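You operate a simulated robot arm through the tools that you are given. There is no shell and no other tool. Be economical: measure what you need, move in short steps, check, and stop when the job is done.

The job below is to be done with a simulated robot arm. You get a single attempt, and the scene is never put back.

Task
Spin the yellow ball and wipe the oil off its crown all round.
Fine: the knob was left at HIGH: turn it to LOW first, start the spinner with dry hands, hold the bench cloth on the crown till no oil shows, lay the cloth back, stop the spinner and let it stand. Touch the turning ball only through the folded cloth, from above; keep out of the splash ring. Drop, tip or break nothing, pinch no finger.

Only the result counts: the job must be done as asked and must still hold three seconds after the hand-in. Knocking over, shifting, dropping, spilling or breaking anything else fails it. Flat cloth is picked up by pressing the open fingertips on it (5 to 10 N) and closing them slowly along it; thin cloth reads only 2 to 8 mm in the jaws.

Robot
A 7-joint arm with a two-finger parallel gripper, fixed in place. Base frame: the origin is at the foot of the arm, x ahead of it, y to its left, z up. Units: mm, rad, N and s.
With the tool pointing down near the work surface it reaches from about 120 to 540 mm from the base axis. Its first joint turns from -1.152 to 1.152 rad. Payload 2.4 kg.
The tool frame sits at the grasp point between the pads (the TCP): z along the fingers, y along the line on which they close. The tips reach 30 mm beyond it. The gripper opens to 94 mm. The fingers are 28 mm wide and 10 mm thick; the gripper's body (50 by 96 mm) begins 55 mm behind the TCP.
Orientation is told as [roll, pitch, yaw] about the base's x, y, z axes, in that order, counted from this pose: with the fingers straight down and closing along the base's y, the tool's x points along the base's -x, its y along +y and its z along -z.

Tools
- The arm moves only by the tool nudge_tool. Its argument "rows" is a list of rows, each a list of 7 numbers: the shift along the base's x, y, z in units of 50 mm (1.0 is 50 mm), then the turn, a rotation vector about the base's x, y, z in units of 8 degrees (1.0 is 8 degrees), then the closure, from 0 (fully open) to 1 (shut). In form: [[x, y, z, wx, wy, wz, jaw], ...]. A call has 1 to 8 rows; each row shifts and turns the commanded pose from where the row before left it. A call with a number of a shift or a turn outside -1 to 1 is refused whole. A row lasts 0.2 s, in which the tool goes at most 50 mm and 0.15 rad; a call with a longer step from one row to the next is refused whole, and so is a gripper value outside its range. Where a pose cannot be reached the arm comes as near as it can. A force on the tool above 40 N (or 10 N above the force at the start of the call, whichever is more), or a blocked arm, ends the call early, and 0.2 s more pass. Each finger travels about 153 mm/s and halts on what it meets, pressing with about 32 N; the grip force reading is that of the motor and also rises with nothing between the fingers. The clock runs only during rows and for 0.2 s after the last one: add rows that do not move to give the fingers time. It gives the time, the measured TCP pose, the force on the tool (base axes), the opening and the grip force at its end, in the units of the frame above (readings bear some noise), with the torque about the TCP (base axes, N m) and any sound that the robot's microphone picked up.
- Cameras (640 x 400 px; columns grow to the right, rows downward): "scene" is fixed at [33.9, 476, 1431.6]; the picture's right is [-0.77, -0.64, 0.00], its down [-0.43, 0.51, -0.74] and it looks along [0.48, -0.57, -0.67] (base axes); focal length 324 px, centre (320, 200). "wrist" rides on the gripper at [76, 14, -102] in the tool frame; the picture's right is [-0.18, 0.98, 0.00], its down [-0.75, -0.14, -0.64] and it looks along [-0.63, -0.12, 0.77] (tool axes); focal length 243 px, centre (320, 200). There is no depth. A picture from a camera that has moved, and an enlarged one, comes with that camera's place and axes in the base frame and with its lens.
- grab_frame(camera): a new picture of that camera. The clock stands still meanwhile.
- zoom(camera, box): a new picture of the part [left, top, right, bottom] of that camera's present view, enlarged. The clock stands still meanwhile.
- hand_in(): hands the job in; it is judged then, once.

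Work in short steps. Places have to be worked out from the pictures, the camera data and where the tool is seen: move nearer, look again, correct. Check each grasp and each placing, and mend what went wrong. You have 120 turns and 76 pictures in all, those below and enlarged ones among them. Open the gripper and draw the arm clear of the work before you hand the job in, unless the task says otherwise; then end with one line.

The tools are called after "Request:" as a command line: name --pt "numbers of a row" for each row, then --argument value for the rest, lists and objects as JSON in quotes. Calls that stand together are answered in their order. nudge_tool: Moves the arm, as the interface text tells. Its arguments: {"type":"object","properties":{"rows":{"type":"array","items":{"type":"array","items":{"type":"number"}}}},"required":["rows"]} The other tools are called the same way: grab_frame (camera) takes a picture; zoom (camera, box) takes an enlarged picture of a part of a camera's view; hand_in () hands the job in.

At the start:

```text
clock: 0.0
eef_pos: [287.2, 138.4, 1140.5]
tool_rot: [0.0, 0.0, 0.0]
force: [0.0, -0.2, -0.5]
wrist_torque: [-0.01, -0.02, -0.01]
grip_width: 94.0
gripper_force: 0.0
```

scene: 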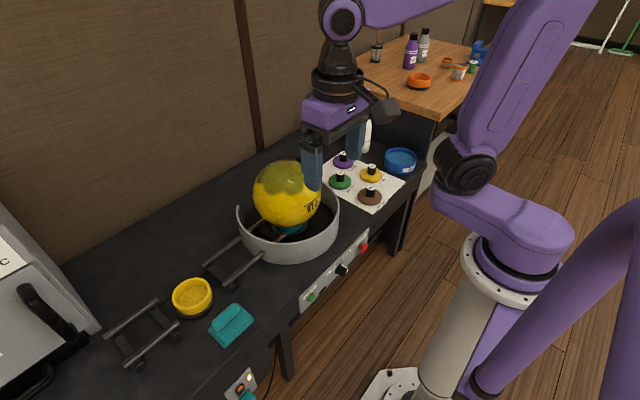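
wrist: 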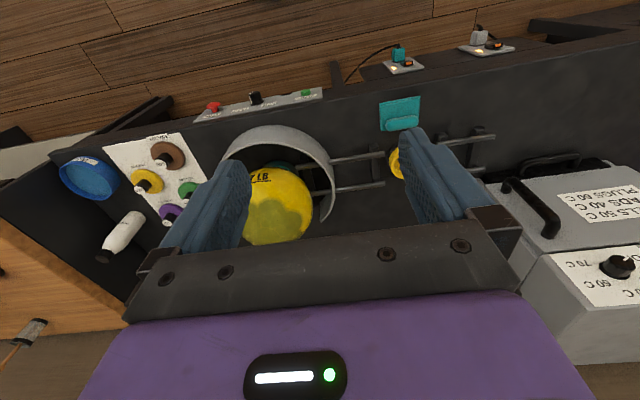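

The scene shows the ball in a spinner bowl, a teal cloth on the bench, and a panel with red, black knob and green button. I zoom in on the panel and cloth first.

Request:
zoom --camera "scene" --box '[280, 220, 390, 320]'

Request:
zoom --camera "scene" --box '[100, 250, 280, 370]'

Request:
zoom --camera "scene" --box '[220, 130, 360, 270]'

Request:
zoom --camera "wrist" --box '[180, 70, 440, 250]'

```text
4.00 times, centred on (335, 270) of scene
camera zoom: at [33.9, 476.0, 1431.6], right [-0.77, -0.64, 0.0], down [-0.43, 0.51, -0.74], along [0.48, -0.57, -0.67], focal length 1297 px, centre (260, -80)
```

zoom: 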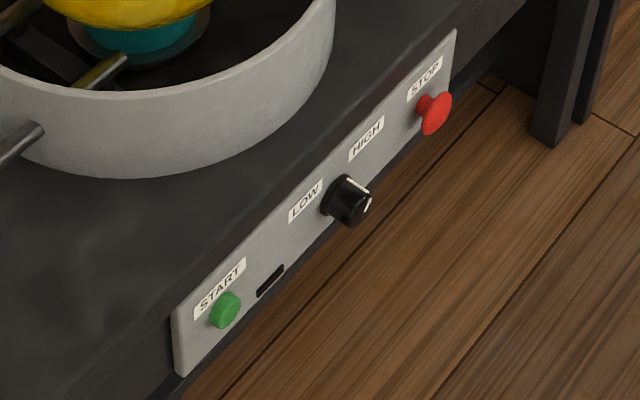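

```text
3.33 times, centred on (190, 310) of scene
camera zoom: at [33.9, 476.0, 1431.6], right [-0.77, -0.64, 0.0], down [-0.43, 0.51, -0.74], along [0.48, -0.57, -0.67], focal length 1081 px, centre (753, -167)
```

zoom: 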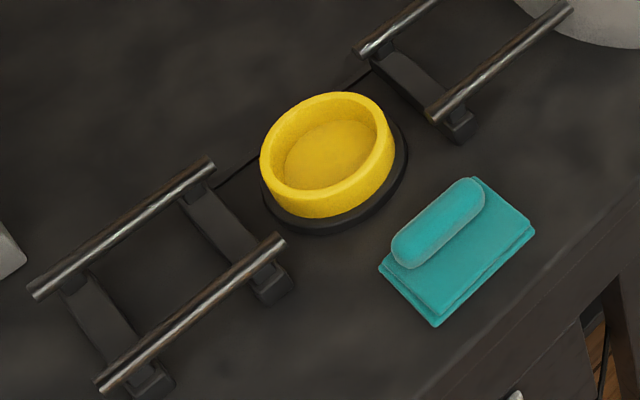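

```text
2.86 times, centred on (290, 200) of scene
camera zoom: at [33.9, 476.0, 1431.6], right [-0.77, -0.64, 0.0], down [-0.43, 0.51, -0.74], along [0.48, -0.57, -0.67], focal length 926 px, centre (406, 200)
```

zoom: 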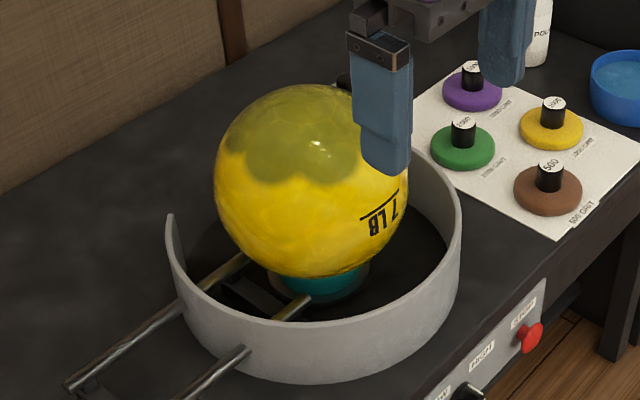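

```text
2.22 times, centred on (310, 160) of wrist
camera zoom: at [210.2, 152.8, 1244.1], right [0.18, 0.98, 0.0], down [0.75, -0.14, 0.64], along [0.63, -0.12, -0.77], focal length 539 px, centre (342, 289)
```

zoom: 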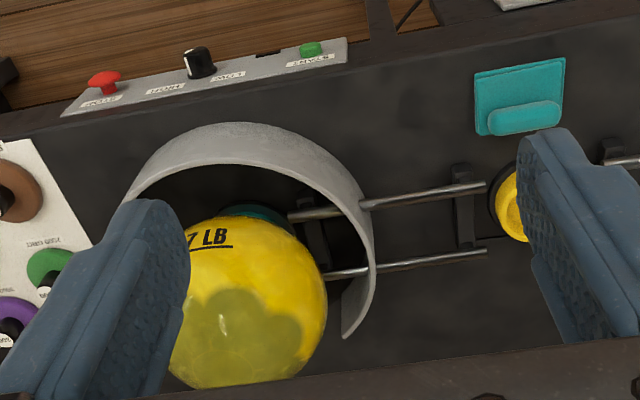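

Triangulating from the two views puts the START button near (400, 78, 540), the knob near (392, -62, 540) and STOP near (400, -205, 520). The bench top is at about z 625, the ball centre near (578, -22, 800) with a radius of about 95, and the cloth near (468, 310, 633). I tilt the tool forward and descend in free space for a closer look at the panel.

Request:
nudge_tool --pt "-0.1 -0.6 -0.7 0 -1 0 0" --pt "-0.1 -0.6 -0.7 0 -1 0 0" --pt "-0.1 -0.6 -0.7 0 -1 0 0" --pt "-0.1 -0.6 -0.7 0 -1 0 0" --pt "-0.1 -0.6 -0.7 0 -1 0 0" --pt "-0.1 -0.6 -0.7 0 -1 0 0" --pt "-0.1 -0.2 -0.8 0 0 0 0" --pt "-0.1 -0.2 -0.8 0 0 0 0"

Request:
grab_frame --camera "wrist"

Request:
grab_frame --camera "scene"

```text
clock: 1.8
eef_pos: [331.7, 67.8, 958.9]
tool_rot: [-0.006, -0.836, 0.004]
force: [0.3, -0.5, 0.2]
wrist_torque: [0.01, 0.0, 0.01]
grip_width: 94.1
gripper_force: 0.1
out of reach, approached as far as the arm can: row 4, 5, 6, 7, 8
```

```text
69 pictures are left
camera wrist: at [203.4, 84.0, 971.5], right [0.12, 0.98, 0.13], down [0.03, -0.14, 0.99], along [0.99, -0.12, -0.05], focal length 243 px, centre (320, 200)
```

wrist: 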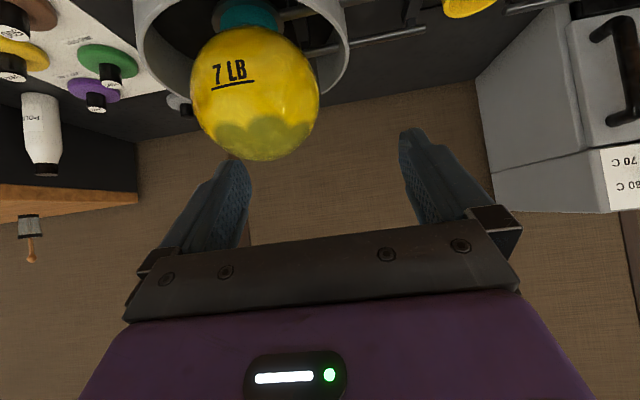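

```text
68 pictures are left
```

scene: 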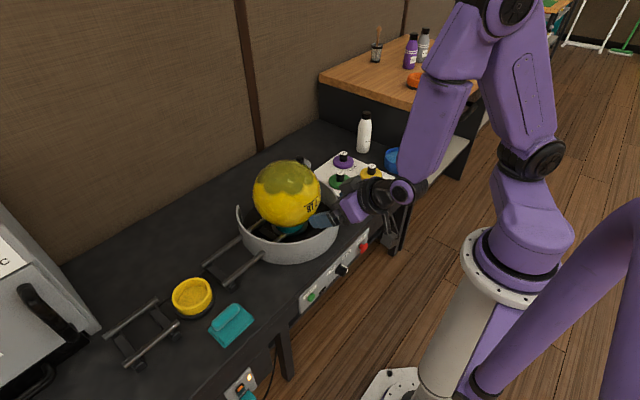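

The tool fell short because the tilted tool is too close to the base at x≈247. I bring it forward and see where it settles.

Request:
nudge_tool --pt "0.8 0 0 0 0 0 0" --pt "0.8 0 0 0 0 0 0" --pt "0 0 0 0 0 0 0"

```text
clock: 2.6
eef_pos: [413.4, 67.4, 959.2]
tool_rot: [0.001, -0.837, 0.003]
force: [-0.7, -0.8, -0.8]
wrist_torque: [-0.01, 0.01, -0.04]
grip_width: 93.5
gripper_force: 0.2
```

The shift counts from the measured pose. I now go down in front of the panel with x about 370.

Request:
nudge_tool --pt "-0.4 -0.6 -0.6 0 0 0 0" --pt "-0.4 -0.6 -0.6 0 0 0 0" --pt "0 -0.6 -0.7 0 0 0 0" --pt "0 -0.6 -0.7 0 0 0 0" --pt "0 0 -0.9 0 0 0 0" --pt "0 0 -0.9 0 0 0 0"

Request:
grab_frame --camera "wrist"

Request:
grab_frame --camera "scene"

```text
clock: 4.0
eef_pos: [478.1, 48.2, 861.6]
tool_rot: [-0.021, -0.833, 0.013]
force: [-1.1, 0.5, 0.6]
wrist_torque: [0.0, 0.03, 0.01]
grip_width: 94.1
gripper_force: 0.1
out of reach, approached as far as the arm can: row 1, 2, 3, 4, 5, 6
```

```text
67 pictures are left
camera wrist: at [349.9, 63.7, 872.8], right [0.13, 0.98, 0.12], down [0.03, -0.13, 0.99], along [0.99, -0.12, -0.05], focal length 243 px, centre (320, 200)
```

wrist: 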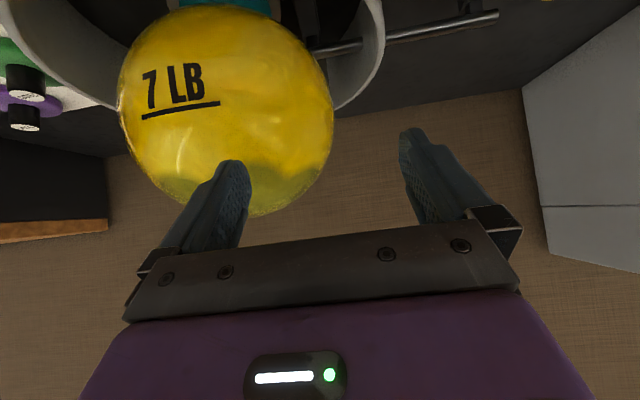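

```text
66 pictures are left
```

scene: 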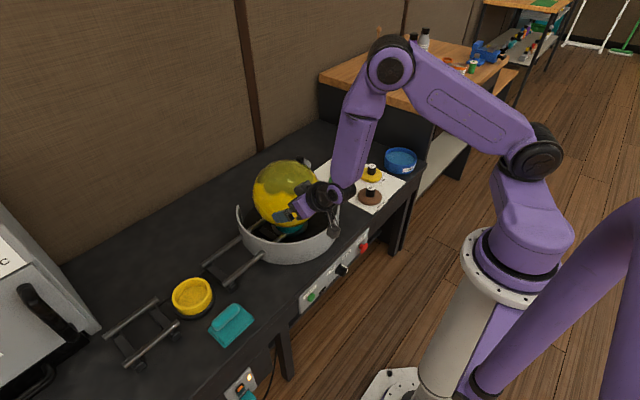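

The forward tilt cannot be held low and near the base, and the arm slid toward the ball. I back off up and away at once, then restore the vertical tool.

Request:
nudge_tool --pt "-0.5 0.3 0.7 0 0 0 0" --pt "-0.5 0.3 0.7 0 0 0 0" --pt "-0.5 0.2 0.5 0 1 0 0" --pt "-0.5 0 0 0 1 0 0" --pt "-0.5 0 0 0 1 0 0" --pt "-0.5 0 0 0 1 0 0" --pt "-0.5 0 0 0 1 0 0" --pt "0 0 0 0 1 0 0"

Request:
grab_frame --camera "scene"

```text
clock: 5.8
eef_pos: [301.7, 88.5, 953.0]
tool_rot: [0.0, 0.001, 0.003]
force: [-0.4, -0.4, 0.1]
wrist_torque: [0.01, 0.01, 0.01]
grip_width: 94.3
gripper_force: 0.1
```

```text
65 pictures are left
```

scene: 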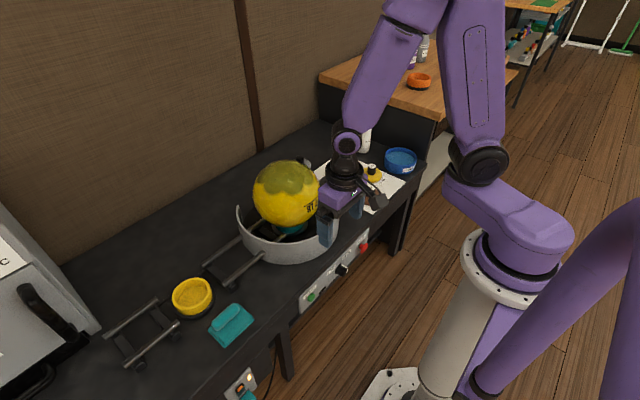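

The tool is vertical again and the ball looks untouched. I descend vertically at x≈290, clear of the bench, to look at the panel.

Request:
nudge_tool --pt "-0.1 -0.4 -0.8 0 0 0 0" --pt "-0.1 -0.4 -0.8 0 0 0 0" --pt "-0.1 -0.4 -0.8 0 0 0 0" --pt "-0.1 -0.4 -0.8 0 0 0 0" --pt "0 -0.4 -0.8 0 0 0 0"

Request:
grab_frame --camera "wrist"

```text
clock: 7.0
eef_pos: [281.9, -10.5, 757.5]
tool_rot: [0.0, 0.0, 0.002]
force: [1.2, 0.0, -0.2]
wrist_torque: [0.01, -0.01, 0.01]
grip_width: 94.0
gripper_force: 0.0
```

```text
64 pictures are left
camera wrist: at [205.6, 4.9, 859.6], right [0.18, 0.98, 0.0], down [0.75, -0.14, 0.64], along [0.63, -0.12, -0.77], focal length 243 px, centre (320, 200)
```

wrist: 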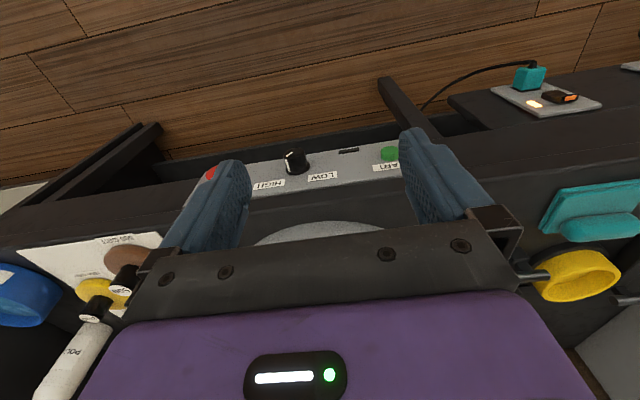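

I zoom on the panel from here.

Request:
zoom --camera "wrist" --box '[190, 120, 420, 240]'

```text
2.78 times, centred on (305, 180) of wrist
camera zoom: at [205.6, 4.9, 859.6], right [0.18, 0.98, 0.0], down [0.75, -0.14, 0.64], along [0.63, -0.12, -0.77], focal length 675 px, centre (362, 256)
```

zoom: 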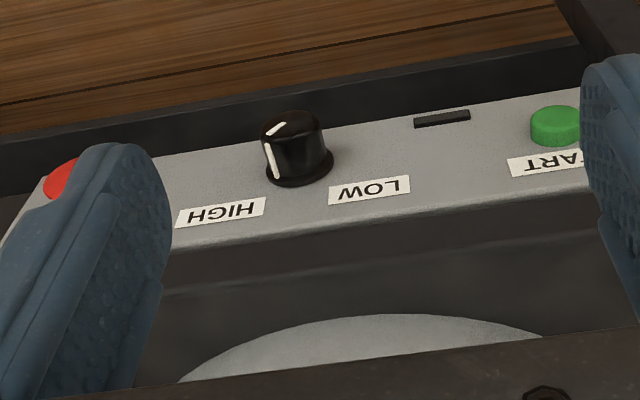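

From the refined rays the knob base is at about (403, -66, 539), its face at about x 379, and its axis runs along -x. The panel is vertical at x≈405. The pointer stands about 45° to the HIGH side, so I will grip the knob across its diameter and roll about x. I descend in front of it with a 10° tilt.

Request:
nudge_tool --pt "0.15 -0.22 -0.8 0 0 0 0" --pt "0.15 -0.22 -0.8 0 -0.3 0 0" --pt "0.1 -0.22 -0.8 0 -0.4 0 0" --pt "0.1 -0.22 -0.8 0 -0.5 0 0" --pt "0 -0.22 -0.8 0 0 0 0" --pt "0 0 -0.4 0 0 0 0"

Request:
grab_frame --camera "wrist"

Request:
grab_frame --camera "scene"

```text
clock: 8.4
eef_pos: [306.0, -65.7, 535.1]
tool_rot: [-0.001, -0.169, 0.001]
force: [-0.3, -0.6, -0.6]
wrist_torque: [0.04, 0.01, 0.04]
grip_width: 93.9
gripper_force: 0.1
```

```text
62 pictures are left
camera wrist: at [212.7, -50.0, 624.1], right [0.18, 0.98, 0.03], down [0.64, -0.14, 0.76], along [0.75, -0.12, -0.65], focal length 243 px, centre (320, 200)
```

wrist: 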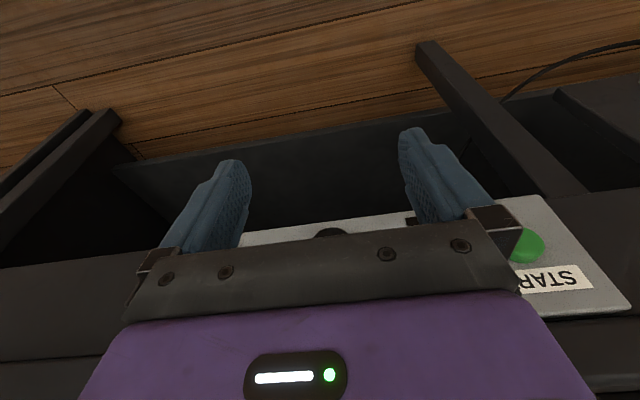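

```text
61 pictures are left
```

scene: 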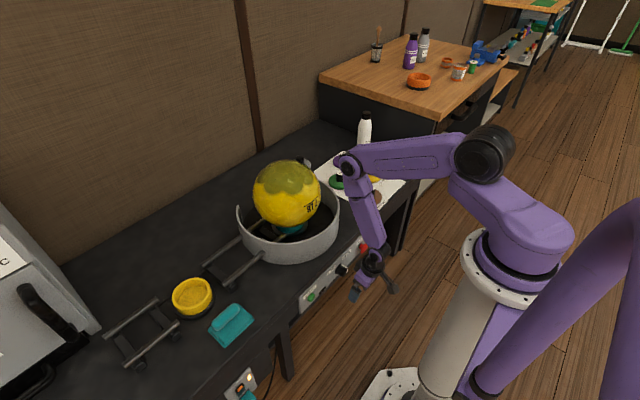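

The pose was reached and the knob lies straight ahead. I roll the hand +45° here before going in.

Request:
nudge_tool --pt "0 0 0 0.94 0 0 0" --pt "0 0 0 0.94 0 0 0" --pt "0 0 0 0.94 0 0 0" --pt "0 0 0 0.94 0 0 0" --pt "0 0 0 0.94 0 0 0" --pt "0 0 0 0.94 0 0 0"

Request:
grab_frame --camera "wrist"

Request:
grab_frame --camera "scene"

```text
clock: 9.8
eef_pos: [311.2, -58.0, 538.4]
tool_rot: [0.672, -0.136, -0.11]
force: [-0.9, -0.9, -0.8]
wrist_torque: [-0.06, 0.0, -0.05]
grip_width: 94.1
gripper_force: 0.1
out of reach, approached as far as the arm can: row 5, 6
```

```text
60 pictures are left
camera wrist: at [217.7, -99.8, 616.6], right [0.18, 0.75, 0.63], down [0.63, -0.58, 0.51], along [0.75, 0.3, -0.58], focal length 243 px, centre (320, 200)
```

wrist: 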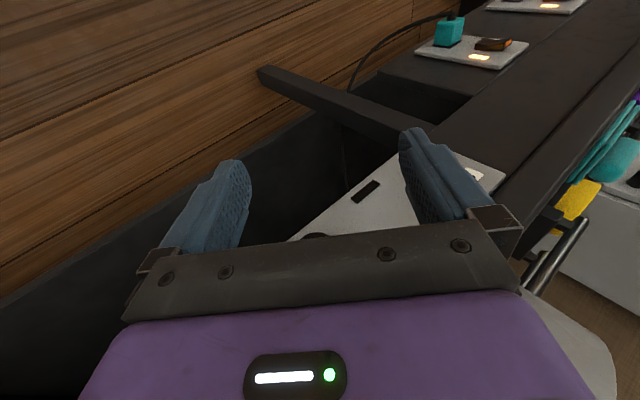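

```text
59 pictures are left
```

scene: 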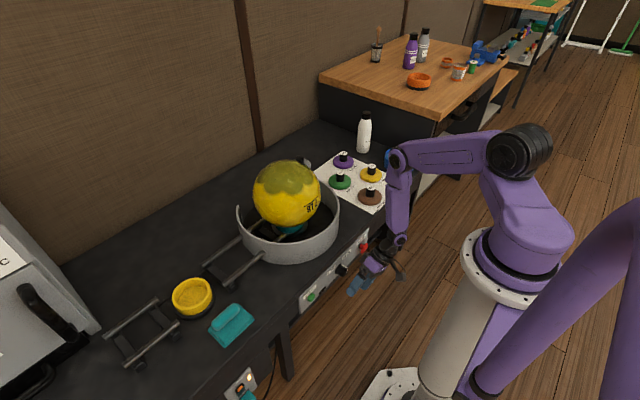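

The roll reached 38°, enough for a first grip. I advance halfway with a correction in y and look.

Request:
nudge_tool --pt "0.3 -0.08 0 0 0 0 0" --pt "0.3 -0.08 -0.02 0 0 0 0" --pt "0 0 0 0 0 0 0"

Request:
zoom --camera "wrist" --box '[220, 120, 480, 260]'

Request:
zoom --camera "scene" --box '[290, 220, 420, 310]'

```text
clock: 10.6
eef_pos: [342.2, -65.4, 537.3]
tool_rot: [0.671, -0.135, -0.109]
force: [0.3, -0.2, -0.1]
wrist_torque: [0.0, -0.03, 0.01]
grip_width: 94.1
gripper_force: 0.0
```

```text
2.46 times, centred on (350, 190) of wrist
camera zoom: at [247.9, -107.3, 616.2], right [0.18, 0.76, 0.63], down [0.63, -0.58, 0.51], along [0.75, 0.3, -0.58], focal length 597 px, centre (246, 225)
```

zoom: 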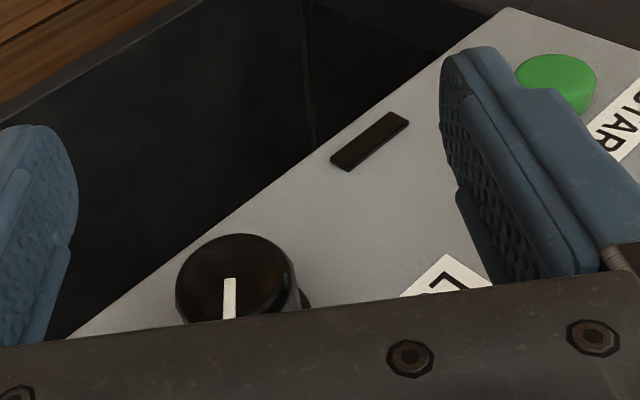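

```text
4.44 times, centred on (355, 265) of scene
camera zoom: at [33.9, 476.0, 1431.6], right [-0.77, -0.64, 0.0], down [-0.43, 0.51, -0.74], along [0.48, -0.57, -0.67], focal length 1441 px, centre (164, -89)
```

zoom: 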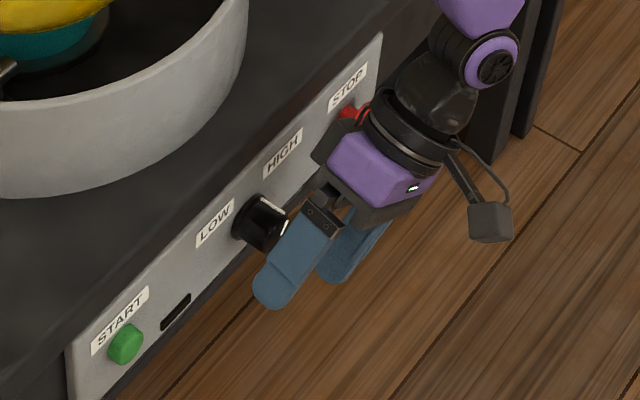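

The knob centre now reads about (379, -69, 531), with its pointer in line with the hand. I advance to overlap the knob, staying off the panel, then close.

Request:
nudge_tool --pt "0.36 -0.05 -0.08 0 0 0 0" --pt "0.38 -0.02 -0.03 0 0 0 0" --pt "0 0 0 0 0 0 0"

Request:
zoom --camera "scene" --box '[290, 220, 420, 310]'

```text
clock: 11.4
eef_pos: [375.1, -66.4, 536.0]
tool_rot: [0.673, -0.131, -0.102]
force: [-15.5, 9.3, 2.2]
wrist_torque: [-0.53, -0.81, -0.51]
grip_width: 94.2
gripper_force: 0.0
out of reach, approached as far as the arm can: row 2
```

```text
4.44 times, centred on (355, 265) of scene
camera zoom: at [33.6, 476.2, 1431.5], right [-0.77, -0.64, 0.0], down [-0.43, 0.51, -0.74], along [0.48, -0.57, -0.67], focal length 1441 px, centre (164, -89)
```

zoom: 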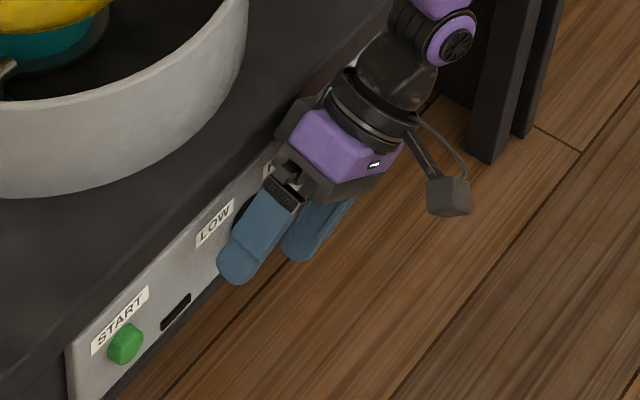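

The force and torque show the gripper body's corner touching the bench apron about 50 mm above the TCP. I back off, tilt 7° more so the body leans away, and go in again.

Request:
nudge_tool --pt "-0.3 0 0 0 0 0 0" --pt "0 -0.04 -0.05 0 -0.9 0 0" --pt "0 0 0 0 0 0 0"

```text
clock: 12.2
eef_pos: [357.1, -73.8, 539.0]
tool_rot: [0.679, -0.222, -0.11]
force: [0.0, -0.7, -0.2]
wrist_torque: [0.04, -0.05, 0.01]
grip_width: 94.1
gripper_force: 0.2
out of reach, approached as far as the arm can: row 2
```

No contact now. I advance to (375, -68, 533).

Request:
nudge_tool --pt "0.18 0.06 -0.06 0 0 0 0" --pt "0.18 0.06 -0.06 0 0 0 0" --pt "0 0 0 0 0 0 0"

Request:
zoom --camera "wrist" --box '[160, 100, 500, 280]'

```text
clock: 13.0
eef_pos: [376.1, -67.9, 542.1]
tool_rot: [0.685, -0.261, -0.11]
force: [0.1, -0.4, 0.5]
wrist_torque: [-0.01, -0.01, 0.0]
grip_width: 94.1
gripper_force: 0.2
out of reach, approached as far as the arm can: row 1, 2
```

```text
1.88 times, centred on (330, 190) of wrist
camera zoom: at [273.2, -109.4, 607.1], right [0.1, 0.76, 0.65], down [0.56, -0.58, 0.59], along [0.82, 0.3, -0.48], focal length 457 px, centre (301, 219)
```

zoom: 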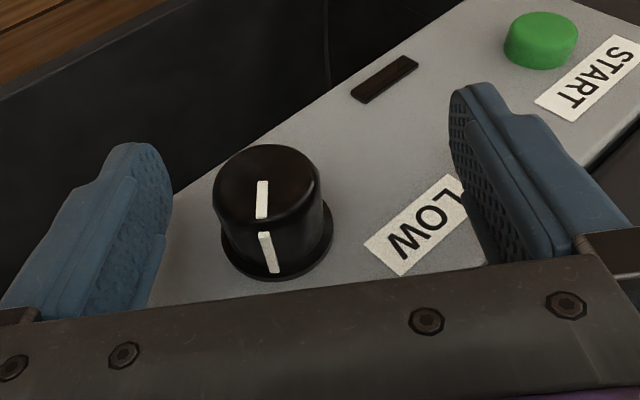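

The knob face reads about (382, -67, 526), so the TCP is about 14 mm too high. The rolled pose limits reach, so I give up some roll and lower the hand; the turn can be done in two grips.

Request:
nudge_tool --pt "-0.3 0 0 -0.8 0 0 0" --pt "0 0 0 -0.8 0 0 0" --pt "0 0 -0.15 0 0 0 0" --pt "0 0 -0.15 0 0 0 0"

```text
clock: 14.0
eef_pos: [360.8, -67.9, 526.6]
tool_rot: [0.45, -0.279, -0.05]
force: [-0.2, -0.7, 0.7]
wrist_torque: [0.02, 0.0, -0.01]
grip_width: 94.3
gripper_force: 0.0
```

Request:
zoom --camera "wrist" --box '[160, 100, 500, 280]'

```text
1.88 times, centred on (330, 190) of wrist
camera zoom: at [258.5, -94.3, 600.3], right [0.1, 0.88, 0.46], down [0.56, -0.44, 0.7], along [0.82, 0.19, -0.54], focal length 457 px, centre (301, 219)
```

zoom: 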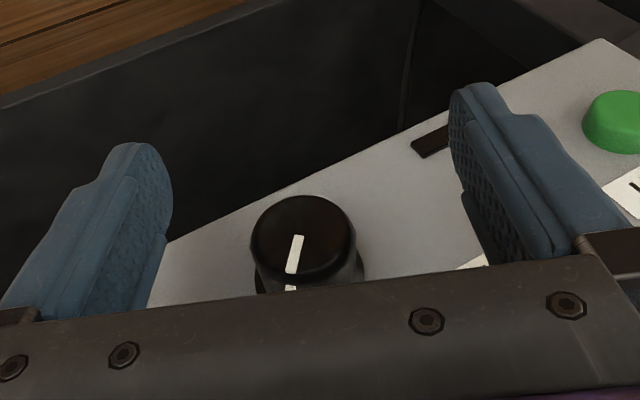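

Two rays meet well, with the knob face centre at (375, -70, 530). I advance to (373, -70, 530) and close on the knob.

Request:
nudge_tool --pt "0.24 -0.04 0.07 0 0 0 0" --pt "0 0 0 0 0 0 0" --pt "0 0 0 0 0 0 0.5" --pt "0 0 0 0 0 0 0.72" --pt "0 0 0 0 0 0 0.78" --pt "0 0 0 0 0 0 0.78"

Request:
zoom --camera "wrist" --box '[160, 100, 500, 280]'

```text
clock: 15.4
eef_pos: [373.2, -73.1, 530.0]
tool_rot: [0.45, -0.279, -0.052]
force: [-6.0, -20.2, 5.7]
wrist_torque: [-0.07, 0.14, -0.26]
grip_width: 36.5
gripper_force: 45.0
```

```text
1.88 times, centred on (330, 190) of wrist
camera zoom: at [270.8, -98.0, 603.1], right [0.1, 0.88, 0.46], down [0.56, -0.44, 0.7], along [0.82, 0.18, -0.54], focal length 457 px, centre (301, 219)
```

zoom: 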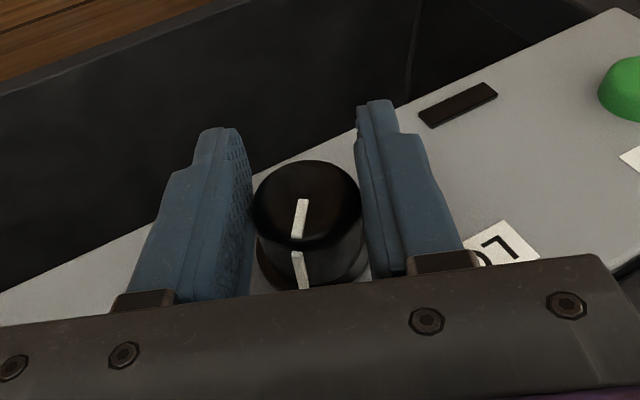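

The lower-y finger is bearing alone, with -20 N on the tool, so the knob centre is about 3 mm further to -y. I shift that way while closing fully.

Request:
nudge_tool --pt "0 -0.06 -0.03 0 0 0 0.75" --pt "0 -0.02 -0.01 0 0 0 0.85" --pt "0 0 0 0 0 0 0.85"

```text
clock: 16.0
eef_pos: [373.4, -73.1, 527.9]
tool_rot: [0.46, -0.285, -0.05]
force: [-4.2, -1.9, 9.8]
wrist_torque: [0.06, -0.21, -0.14]
grip_width: 36.3
gripper_force: 45.7
stopped in row 3: the force on the tool passed its limit at 41 N (the readings are from after the stop); the commanded pose is now the measured one
```

The side load is balanced and the 36 mm opening fits the knob. I turn the knob by rolling -x in small rows.

Request:
nudge_tool --pt "0 0 0 -0.5 0 0 0.85" --pt "0 0 0 -0.5 0 0 0.85" --pt "0 0 0 -0.5 0 0 0.85" --pt "0 0 0 -0.5 0 0 0.85" --pt "0 0 0 -0.5 0 0 0.85" --pt "0 0 0 -0.5 0 0 0.85"

Request:
zoom --camera "wrist" --box '[160, 100, 500, 280]'

```text
clock: 16.8
eef_pos: [374.0, -72.2, 529.6]
tool_rot: [0.264, -0.289, 0.008]
force: [-3.4, 0.5, 13.7]
wrist_torque: [0.01, -0.08, -0.17]
grip_width: 36.8
gripper_force: 44.6
stopped in row 3: the force on the tool passed its limit at 43 N (the readings are from after the stop); the commanded pose is now the measured one
```

```text
1.88 times, centred on (330, 190) of wrist
camera zoom: at [270.6, -84.7, 606.2], right [0.1, 0.95, 0.3], down [0.56, -0.3, 0.77], along [0.82, 0.09, -0.56], focal length 457 px, centre (301, 219)
```

zoom: 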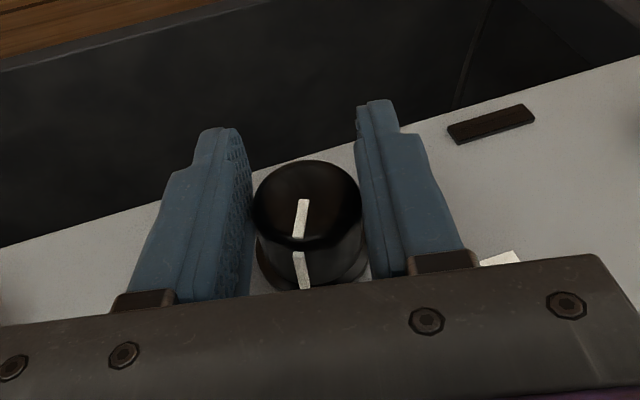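

The knob turns with the hand, with its pointer fixed relative to the fingers. An upward load has built up, so I raise the hand slightly and go on in smaller turns.

Request:
nudge_tool --pt "0 0 0.03 0 0 0 0.85" --pt "0 0 0.02 -0.3 0 0 0.85" --pt "0 0 0 -0.3 0 0 0.85" --pt "0 0 0 -0.3 0 0 0.85" --pt "0 0 0 -0.3 0 0 0.85" --pt "0 0 0 -0.3 0 0 0.85" --pt "0 0 0 -0.3 0 0 0.85" --pt "0 0 0 -0.3 0 0 0.85"

```text
clock: 18.6
eef_pos: [373.5, -70.8, 531.9]
tool_rot: [-0.042, -0.276, 0.097]
force: [1.8, 10.1, 3.7]
wrist_torque: [0.06, 0.26, -0.56]
grip_width: 35.1
gripper_force: 45.3
```

Request:
nudge_tool --pt "0 0.03 0 -0.4 0 0 0.85" --pt "0 0 0 -0.4 0 0 0.85" --pt "0 0 0 -0.4 0 0 0.85" --pt "0 0.02 0 -0.4 0 0 0.85" --pt "0 0 0 -0.4 0 0 0.85" --pt "0 0 0 -0.4 0 0 0.85" --pt "0 0 0 -0.4 0 0 0.85" --pt "0 0 0 -0.4 0 0 0.85"

Request:
zoom --camera "wrist" --box '[160, 100, 500, 280]'

```text
clock: 20.4
eef_pos: [373.0, -68.9, 532.2]
tool_rot: [-0.495, -0.205, 0.209]
force: [0.2, 21.3, 5.3]
wrist_torque: [0.07, 0.5, -0.55]
grip_width: 34.6
gripper_force: 45.3
```

```text
1.88 times, centred on (330, 190) of wrist
camera zoom: at [270.5, -26.1, 597.9], right [0.09, 0.9, -0.42], down [0.56, 0.3, 0.77], along [0.83, -0.3, -0.48], focal length 457 px, centre (301, 219)
```

zoom: 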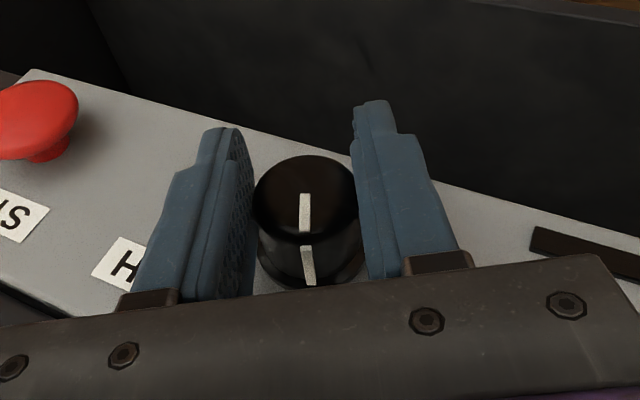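

The pointer is now about 21° past vertical toward LOW. I ease the y load and turn about 24° more.

Request:
nudge_tool --pt "0 0.05 0 -0.4 0 0 0.85" --pt "0 0.01 0 -0.4 0 0 0.85" --pt "0 0 0 -0.4 0 0 0.85" --pt "0 0 0 -0.4 0 0 0.85" --pt "0 0 0 -0.4 0 0 0.85" --pt "0 0 0 -0.4 0 0 0.85" --pt "0 0 0 -0.4 0 0 0.85" --pt "0 0 0 0 0 0 0.85"

Request:
zoom --camera "wrist" --box '[160, 100, 500, 280]'

```text
clock: 21.4
eef_pos: [374.2, -66.6, 531.8]
tool_rot: [-0.63, -0.175, 0.246]
force: [3.5, 0.5, -7.6]
wrist_torque: [0.03, -0.14, -0.4]
grip_width: 34.3
gripper_force: 45.8
out of reach, approached as far as the arm can: row 2, 3, 4
stopped in row 4: the force on the tool passed its limit at 75 N (the readings are from after the stop); the commanded pose is now the measured one
```

```text
1.88 times, centred on (330, 190) of wrist
camera zoom: at [270.0, -16.8, 593.5], right [0.08, 0.84, -0.54], down [0.55, 0.41, 0.72], along [0.83, -0.36, -0.43], focal length 457 px, centre (301, 219)
```

zoom: 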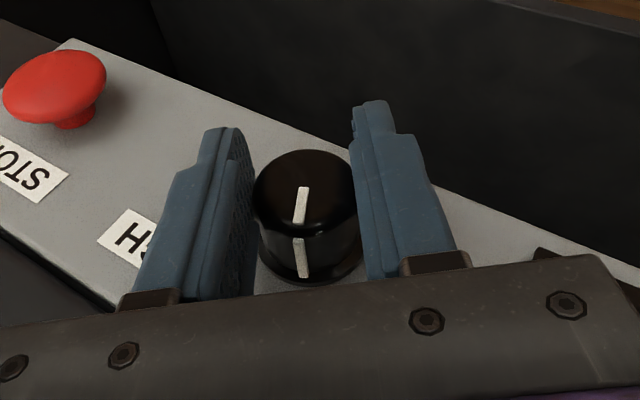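

The arm hit its reach limit with the pointer near 30° toward LOW. I open, roll the hand back about 30° around the knob, and check the pointer before a second grip.

Request:
nudge_tool --pt "0 0 0 0 0 0 0.6" --pt "0 0 0 0 0 0 0.3" --pt "-0.3 0 0 0 0 0 0.1" --pt "0 0 0 0.9 0 0 0.1" --pt "0 0 0 0.9 0 0 0.1" --pt "0 0 0 0.9 0 0 0.1" --pt "0 0 0 0.9 0 0 0.1"

Request:
zoom --camera "wrist" --box '[160, 100, 500, 280]'

Request:
zoom --camera "scene" --box '[290, 220, 420, 310]'

```text
clock: 23.0
eef_pos: [357.2, -65.9, 534.5]
tool_rot: [-0.122, -0.274, 0.13]
force: [0.0, -0.4, 0.6]
wrist_torque: [-0.01, 0.05, -0.03]
grip_width: 84.4
gripper_force: 0.1
```

```text
1.88 times, centred on (330, 190) of wrist
camera zoom: at [254.4, -51.8, 609.6], right [0.08, 0.99, -0.07], down [0.55, 0.01, 0.83], along [0.83, -0.1, -0.55], focal length 457 px, centre (301, 219)
```

zoom: 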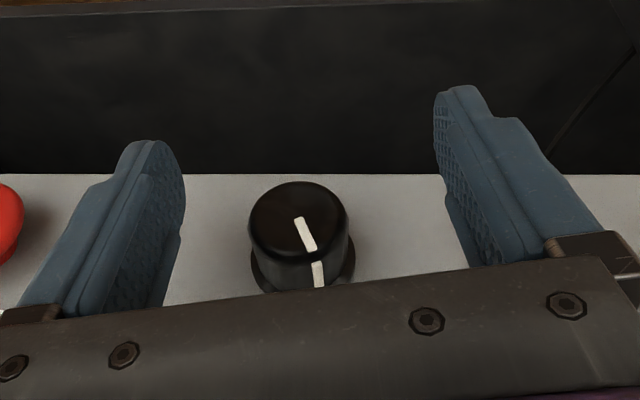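

```text
4.44 times, centred on (355, 265) of scene
camera zoom: at [33.9, 476.1, 1431.6], right [-0.77, -0.64, 0.0], down [-0.43, 0.51, -0.74], along [0.48, -0.57, -0.67], focal length 1441 px, centre (164, -89)
```

zoom: 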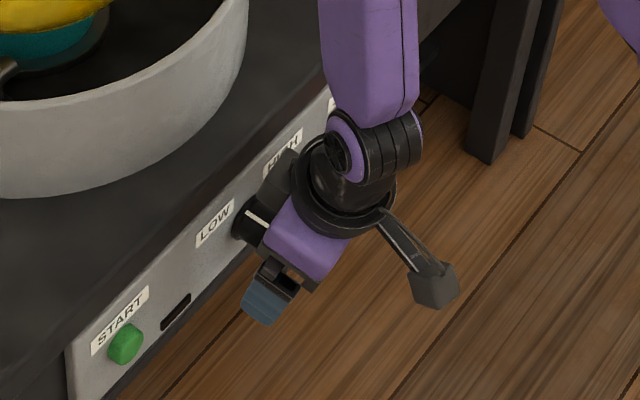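

The pointer is about 20–25° toward LOW and must go to about 45°. I roll the hand to about +20° and regrip at (373, -71, 529).

Request:
nudge_tool --pt "0 -0.05 -0.05 0.9 0 0 0.1" --pt "0 -0.05 -0.05 0.9 0 0 0.1" --pt "0 0 0 0.8 0 0 0.1" --pt "0.31 0 0 0 0 0 0.1" --pt "0 0 0 0 0 0 0.4" --pt "0 0 0 0 0 0 0.58"

Request:
zoom --camera "wrist" --box '[160, 100, 500, 280]'

```text
clock: 24.4
eef_pos: [375.1, -70.8, 528.6]
tool_rot: [0.254, -0.3, 0.025]
force: [-0.3, -1.2, 0.3]
wrist_torque: [0.04, 0.0, -0.01]
grip_width: 39.5
gripper_force: 0.1
```

```text
1.88 times, centred on (330, 190) of wrist
camera zoom: at [270.6, -84.4, 604.7], right [0.08, 0.95, 0.29], down [0.55, -0.28, 0.78], along [0.83, 0.1, -0.55], focal length 457 px, centre (301, 219)
```

zoom: 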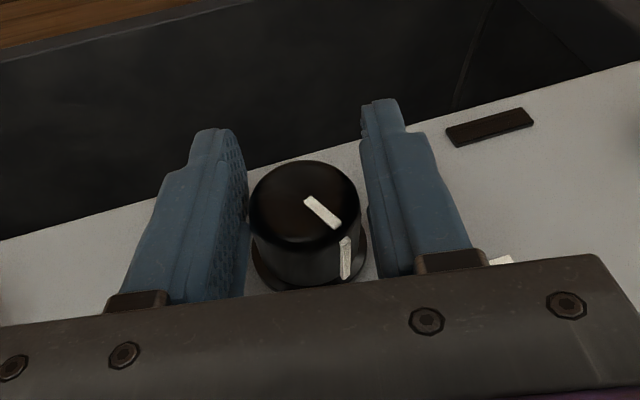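

Centred with no load. I close and turn about 18°.

Request:
nudge_tool --pt "0 0 0 0 0 0 0.7" --pt "0 0 0 0 0 0 0.85" --pt "0 0 0 -0.35 0 0 0.85" --pt "0 0 0 -0.35 0 0 0.85" --pt "0 0 0 -0.35 0 0 0.85" --pt "0 0 0 -0.35 0 0 0.85" --pt "0 0 0 -0.35 0 0 0.85" --pt "0 0 0 -0.35 0 0 0.85"

Request:
zoom --camera "wrist" --box '[160, 100, 500, 280]'

```text
clock: 26.2
eef_pos: [374.9, -71.3, 529.7]
tool_rot: [-0.055, -0.283, 0.115]
force: [-2.3, -1.1, 26.5]
wrist_torque: [0.45, -0.14, -0.23]
grip_width: 36.4
gripper_force: 44.6
```

```text
1.88 times, centred on (330, 190) of wrist
camera zoom: at [270.5, -62.2, 605.8], right [0.08, 1.0, 0.0], down [0.55, -0.04, 0.83], along [0.83, -0.06, -0.55], focal length 457 px, centre (301, 219)
```

zoom: 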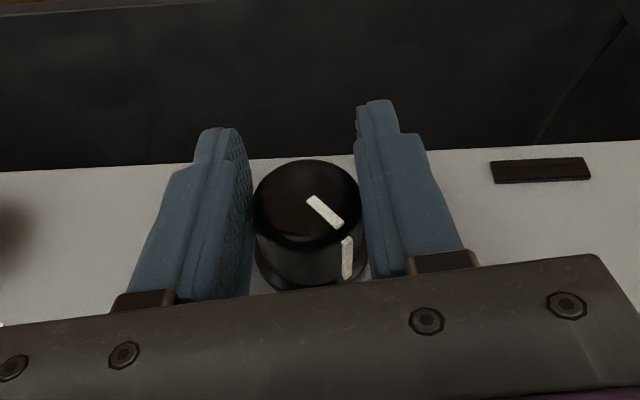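

The pointer is now at about 45° toward LOW, and resisting torque is appearing. I ease the load and test a few degrees more for the end stop.

Request:
nudge_tool --pt "0 0 0.06 0 0 0 0.85" --pt "0 0 0 -0.3 0 0 0.85" --pt "0 0 0 -0.3 0 0 0.85"

Request:
zoom --camera "wrist" --box '[160, 100, 500, 280]'

```text
clock: 27.0
eef_pos: [374.0, -71.0, 531.5]
tool_rot: [-0.139, -0.268, 0.141]
force: [13.3, 9.5, -23.4]
wrist_torque: [0.0, 0.11, -0.31]
grip_width: 34.9
gripper_force: 44.9
```

```text
1.88 times, centred on (330, 190) of wrist
camera zoom: at [270.5, -55.4, 607.6], right [0.08, 0.99, -0.08], down [0.55, 0.03, 0.83], along [0.83, -0.11, -0.55], focal length 457 px, centre (301, 219)
```

zoom: 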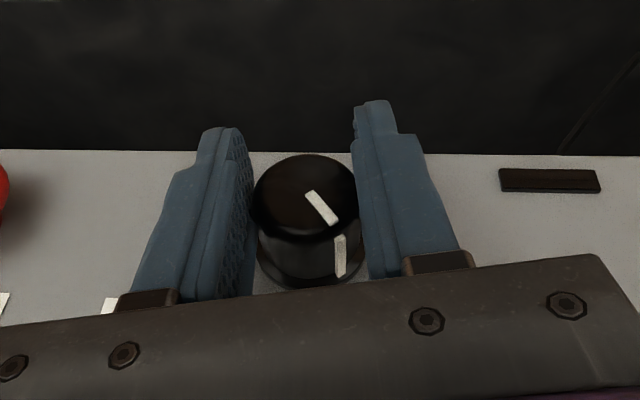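

The knob slipped in the pads at about 45°, so it seems to be on its stop. I release, back off and check.

Request:
nudge_tool --pt "0 0 0 0 0 0 0.6" --pt "0 0 0 0 0 0 0.3" --pt "-0.6 0 0 0 0 0 0.1" --pt "-0.6 0 0 0 0 0 0.1" --pt "0 0 0 0 0 0 0.1"

Request:
grab_frame --camera "wrist"

Request:
zoom --camera "scene" --box '[290, 220, 420, 310]'

```text
clock: 28.2
eef_pos: [315.1, -69.3, 530.3]
tool_rot: [-0.14, -0.271, 0.137]
force: [-0.2, -0.1, -0.5]
wrist_torque: [0.0, 0.0, -0.01]
grip_width: 84.5
gripper_force: 0.1
```

```text
44 pictures are left
camera wrist: at [211.1, -54.5, 605.5], right [0.08, 0.99, -0.08], down [0.55, 0.02, 0.83], along [0.83, -0.11, -0.55], focal length 243 px, centre (320, 200)
```

wrist: 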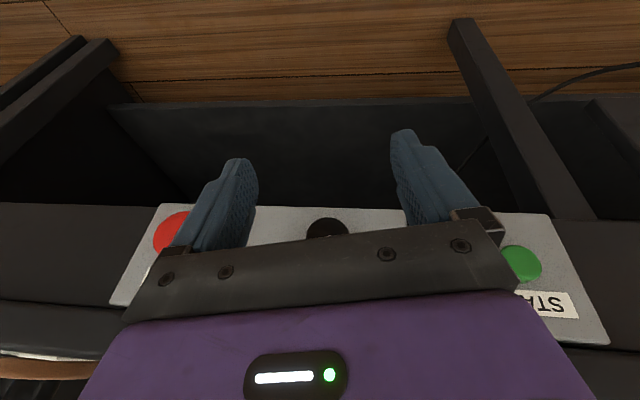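

```text
4.44 times, centred on (355, 265) of scene
camera zoom: at [33.9, 476.0, 1431.6], right [-0.77, -0.64, 0.0], down [-0.43, 0.51, -0.74], along [0.48, -0.57, -0.67], focal length 1441 px, centre (164, -89)
```

zoom: 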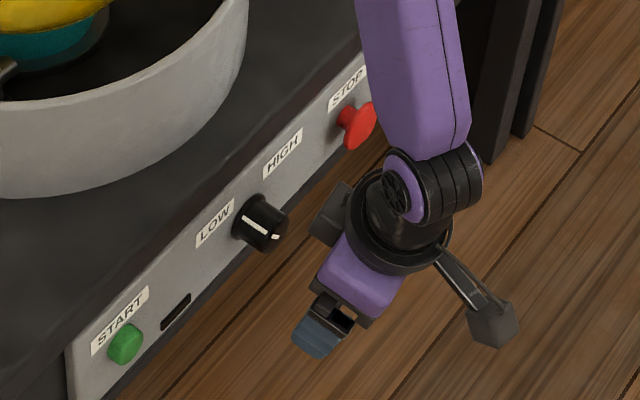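

The pointer is on LOW. START triangulates to about (397, 73, 533). With the fingers closed I level the hand, tilt it further and move in front of START so a fingertip corner will lead.

Request:
nudge_tool --pt "0 0.7 0.1 0.8 0 0 0.5" --pt "0 0.7 0.1 0 0 -0.72 1" --pt "0.1 0.7 0.1 0 -0.5 0 1" --pt "0.1 0.7 0.1 0 -0.5 0 1" --pt "0.1 0.05 0.05 0 0 0 1" --pt "0 0 0 0 0 0 1"

Request:
grab_frame --camera "wrist"

```text
clock: 29.6
eef_pos: [329.3, 71.1, 551.7]
tool_rot: [-0.026, -0.424, 0.004]
force: [0.2, 0.2, 0.2]
wrist_torque: [-0.03, 0.0, -0.04]
grip_width: 0.1
gripper_force: 31.8
```

```text
42 pictures are left
camera wrist: at [216.3, 88.9, 614.1], right [0.17, 0.98, 0.05], down [0.42, -0.12, 0.9], along [0.89, -0.13, -0.44], focal length 243 px, centre (320, 200)
```

wrist: 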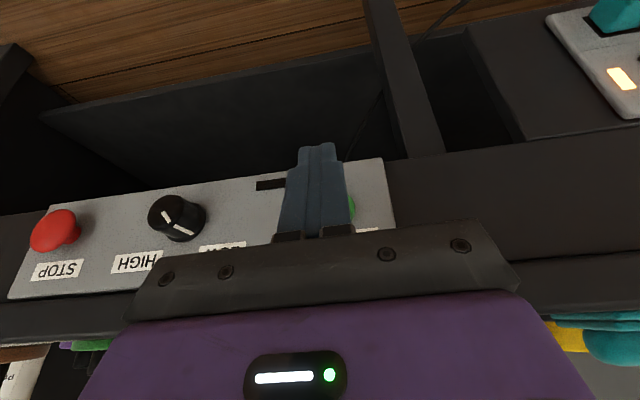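

The button's right edge shows at y≈89, so its centre is near 76. I shift 4 mm and advance in small steps until contact.

Request:
nudge_tool --pt "0.4 0.08 0.04 0 0 0 1" --pt "0.3 0 0 0 0 0 1" --pt "0.06 0 0 0 0 0 1" --pt "0.06 0 0 0 0 0 1"

Request:
zoom --camera "scene" --box '[220, 150, 400, 330]'

```text
clock: 30.6
eef_pos: [370.2, 76.2, 555.4]
tool_rot: [-0.025, -0.422, 0.005]
force: [0.7, 1.2, -0.1]
wrist_torque: [0.0, -0.02, -0.02]
grip_width: 0.0
gripper_force: 32.0
```

```text
2.22 times, centred on (310, 240) of scene
camera zoom: at [33.9, 476.0, 1431.6], right [-0.77, -0.64, 0.0], down [-0.43, 0.51, -0.74], along [0.48, -0.57, -0.67], focal length 720 px, centre (342, 111)
```

zoom: 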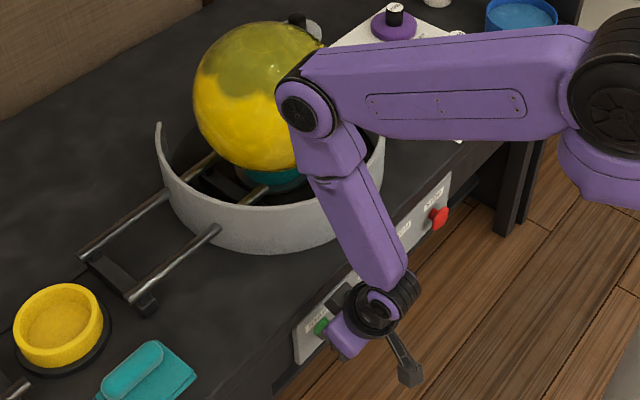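

No contact yet; the corner is near x 395. I keep advancing slowly.

Request:
nudge_tool --pt "0.06 0 -0.02 0 0 0 1" --pt "0.06 0 0 0 0 0 1" --pt "0 0 0 0 0 0 1"

Request:
zoom --camera "wrist" --box '[220, 100, 420, 260]'

```text
clock: 31.4
eef_pos: [374.6, 75.6, 554.9]
tool_rot: [-0.025, -0.424, 0.005]
force: [-1.8, 1.2, 0.3]
wrist_torque: [-0.02, 0.03, -0.03]
grip_width: 0.0
gripper_force: 31.6
heard: click
```

```text
2.50 times, centred on (320, 180) of wrist
camera zoom: at [263.6, 93.0, 617.4], right [0.17, 0.98, 0.05], down [0.42, -0.12, 0.9], along [0.89, -0.13, -0.44], focal length 606 px, centre (320, 250)
```

zoom: 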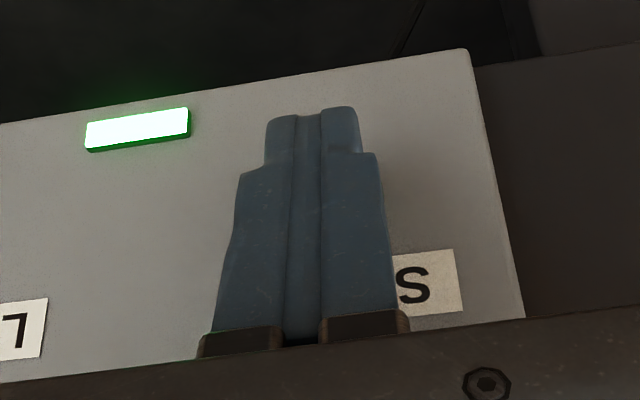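

A click was heard and the indicator is lit green, so the spinner runs. I back straight off, then rise and untilt while moving toward the cloth side.

Request:
nudge_tool --pt "-0.5 0 0 0 0 0 1" --pt "-0.5 0 0.2 0 0 0 1" --pt "-0.3 0 0.8 0 0.6 0 0.8" --pt "0 0.3 0.8 0 0.8 0 0.6" --pt "0 0.5 0.8 0 0.8 0 0.6" --pt "0 0.5 0.8 0 0.8 0 0.6" --pt "0 0.5 0.8 0 0 0 0.6" --pt "0 0.5 0.8 0 0 0 0.6"

Request:
grab_frame --camera "scene"

```text
clock: 33.2
eef_pos: [308.2, 190.9, 803.8]
tool_rot: [-0.023, -0.004, 0.004]
force: [-0.8, 0.3, 0.1]
wrist_torque: [-0.03, 0.0, -0.01]
grip_width: 37.5
gripper_force: 0.1
```

```text
39 pictures are left
```

scene: 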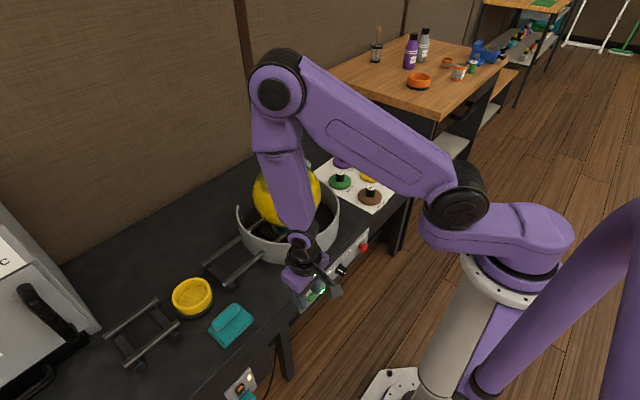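

Now I go above the near side of the cloth and look at it with the wrist camera.

Request:
nudge_tool --pt "0.5 0.7 -0.2 0 0 0 0.4" --pt "0.5 0.7 -0.2 0 0 0 0.4" --pt "0.5 0.7 -0.2 0 0 0 0.4" --pt "0 0 0 0 0 0 0.4"

Request:
grab_frame --camera "wrist"

```text
clock: 34.2
eef_pos: [357.4, 256.1, 783.2]
tool_rot: [-0.025, -0.043, 0.016]
force: [-0.4, 0.8, 0.7]
wrist_torque: [0.01, -0.03, -0.03]
grip_width: 56.5
gripper_force: 0.1
out of reach, approached as far as the arm can: row 2, 3
```

```text
38 pictures are left
camera wrist: at [276.6, 273.1, 881.1], right [0.17, 0.99, -0.02], down [0.73, -0.11, 0.68], along [0.67, -0.13, -0.73], focal length 243 px, centre (320, 200)
```

wrist: 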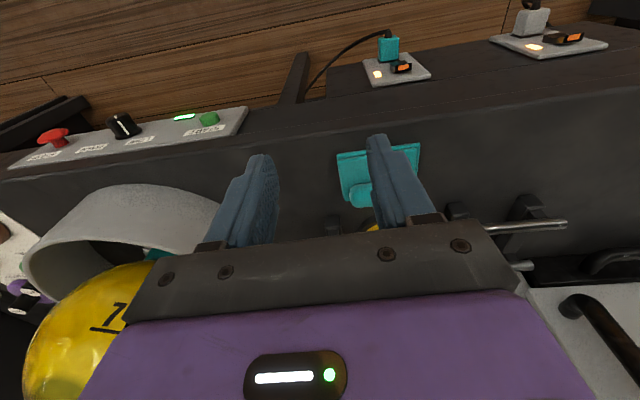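

The cloth pad spans about x 440–512, y 259–357, and its ridge runs along y at x≈497 (z≈640). The fingers must therefore close along x, so I need a yaw of +90°. I test that yaw here at a safe height.

Request:
nudge_tool --pt "0 0 0 0 0 1 0.4" --pt "0 0 0 0 0 1 0.4" --pt "0 0 0 0 0 1 0.4" --pt "0 0 0 0 0 1 0.4" --pt "0 0 0 0 0 1 0.4" --pt "0 0 0 0 0 1 0.4" --pt "0 0 0 0 0 1 0.4" --pt "0 0 0 0 0 1 0.4"

```text
clock: 36.0
eef_pos: [359.0, 255.4, 782.5]
tool_rot: [-0.031, -0.027, 1.053]
force: [-0.7, -0.3, 0.1]
wrist_torque: [0.02, 0.01, -0.02]
grip_width: 56.4
gripper_force: 0.0
out of reach, approached as far as the arm can: row 1
```

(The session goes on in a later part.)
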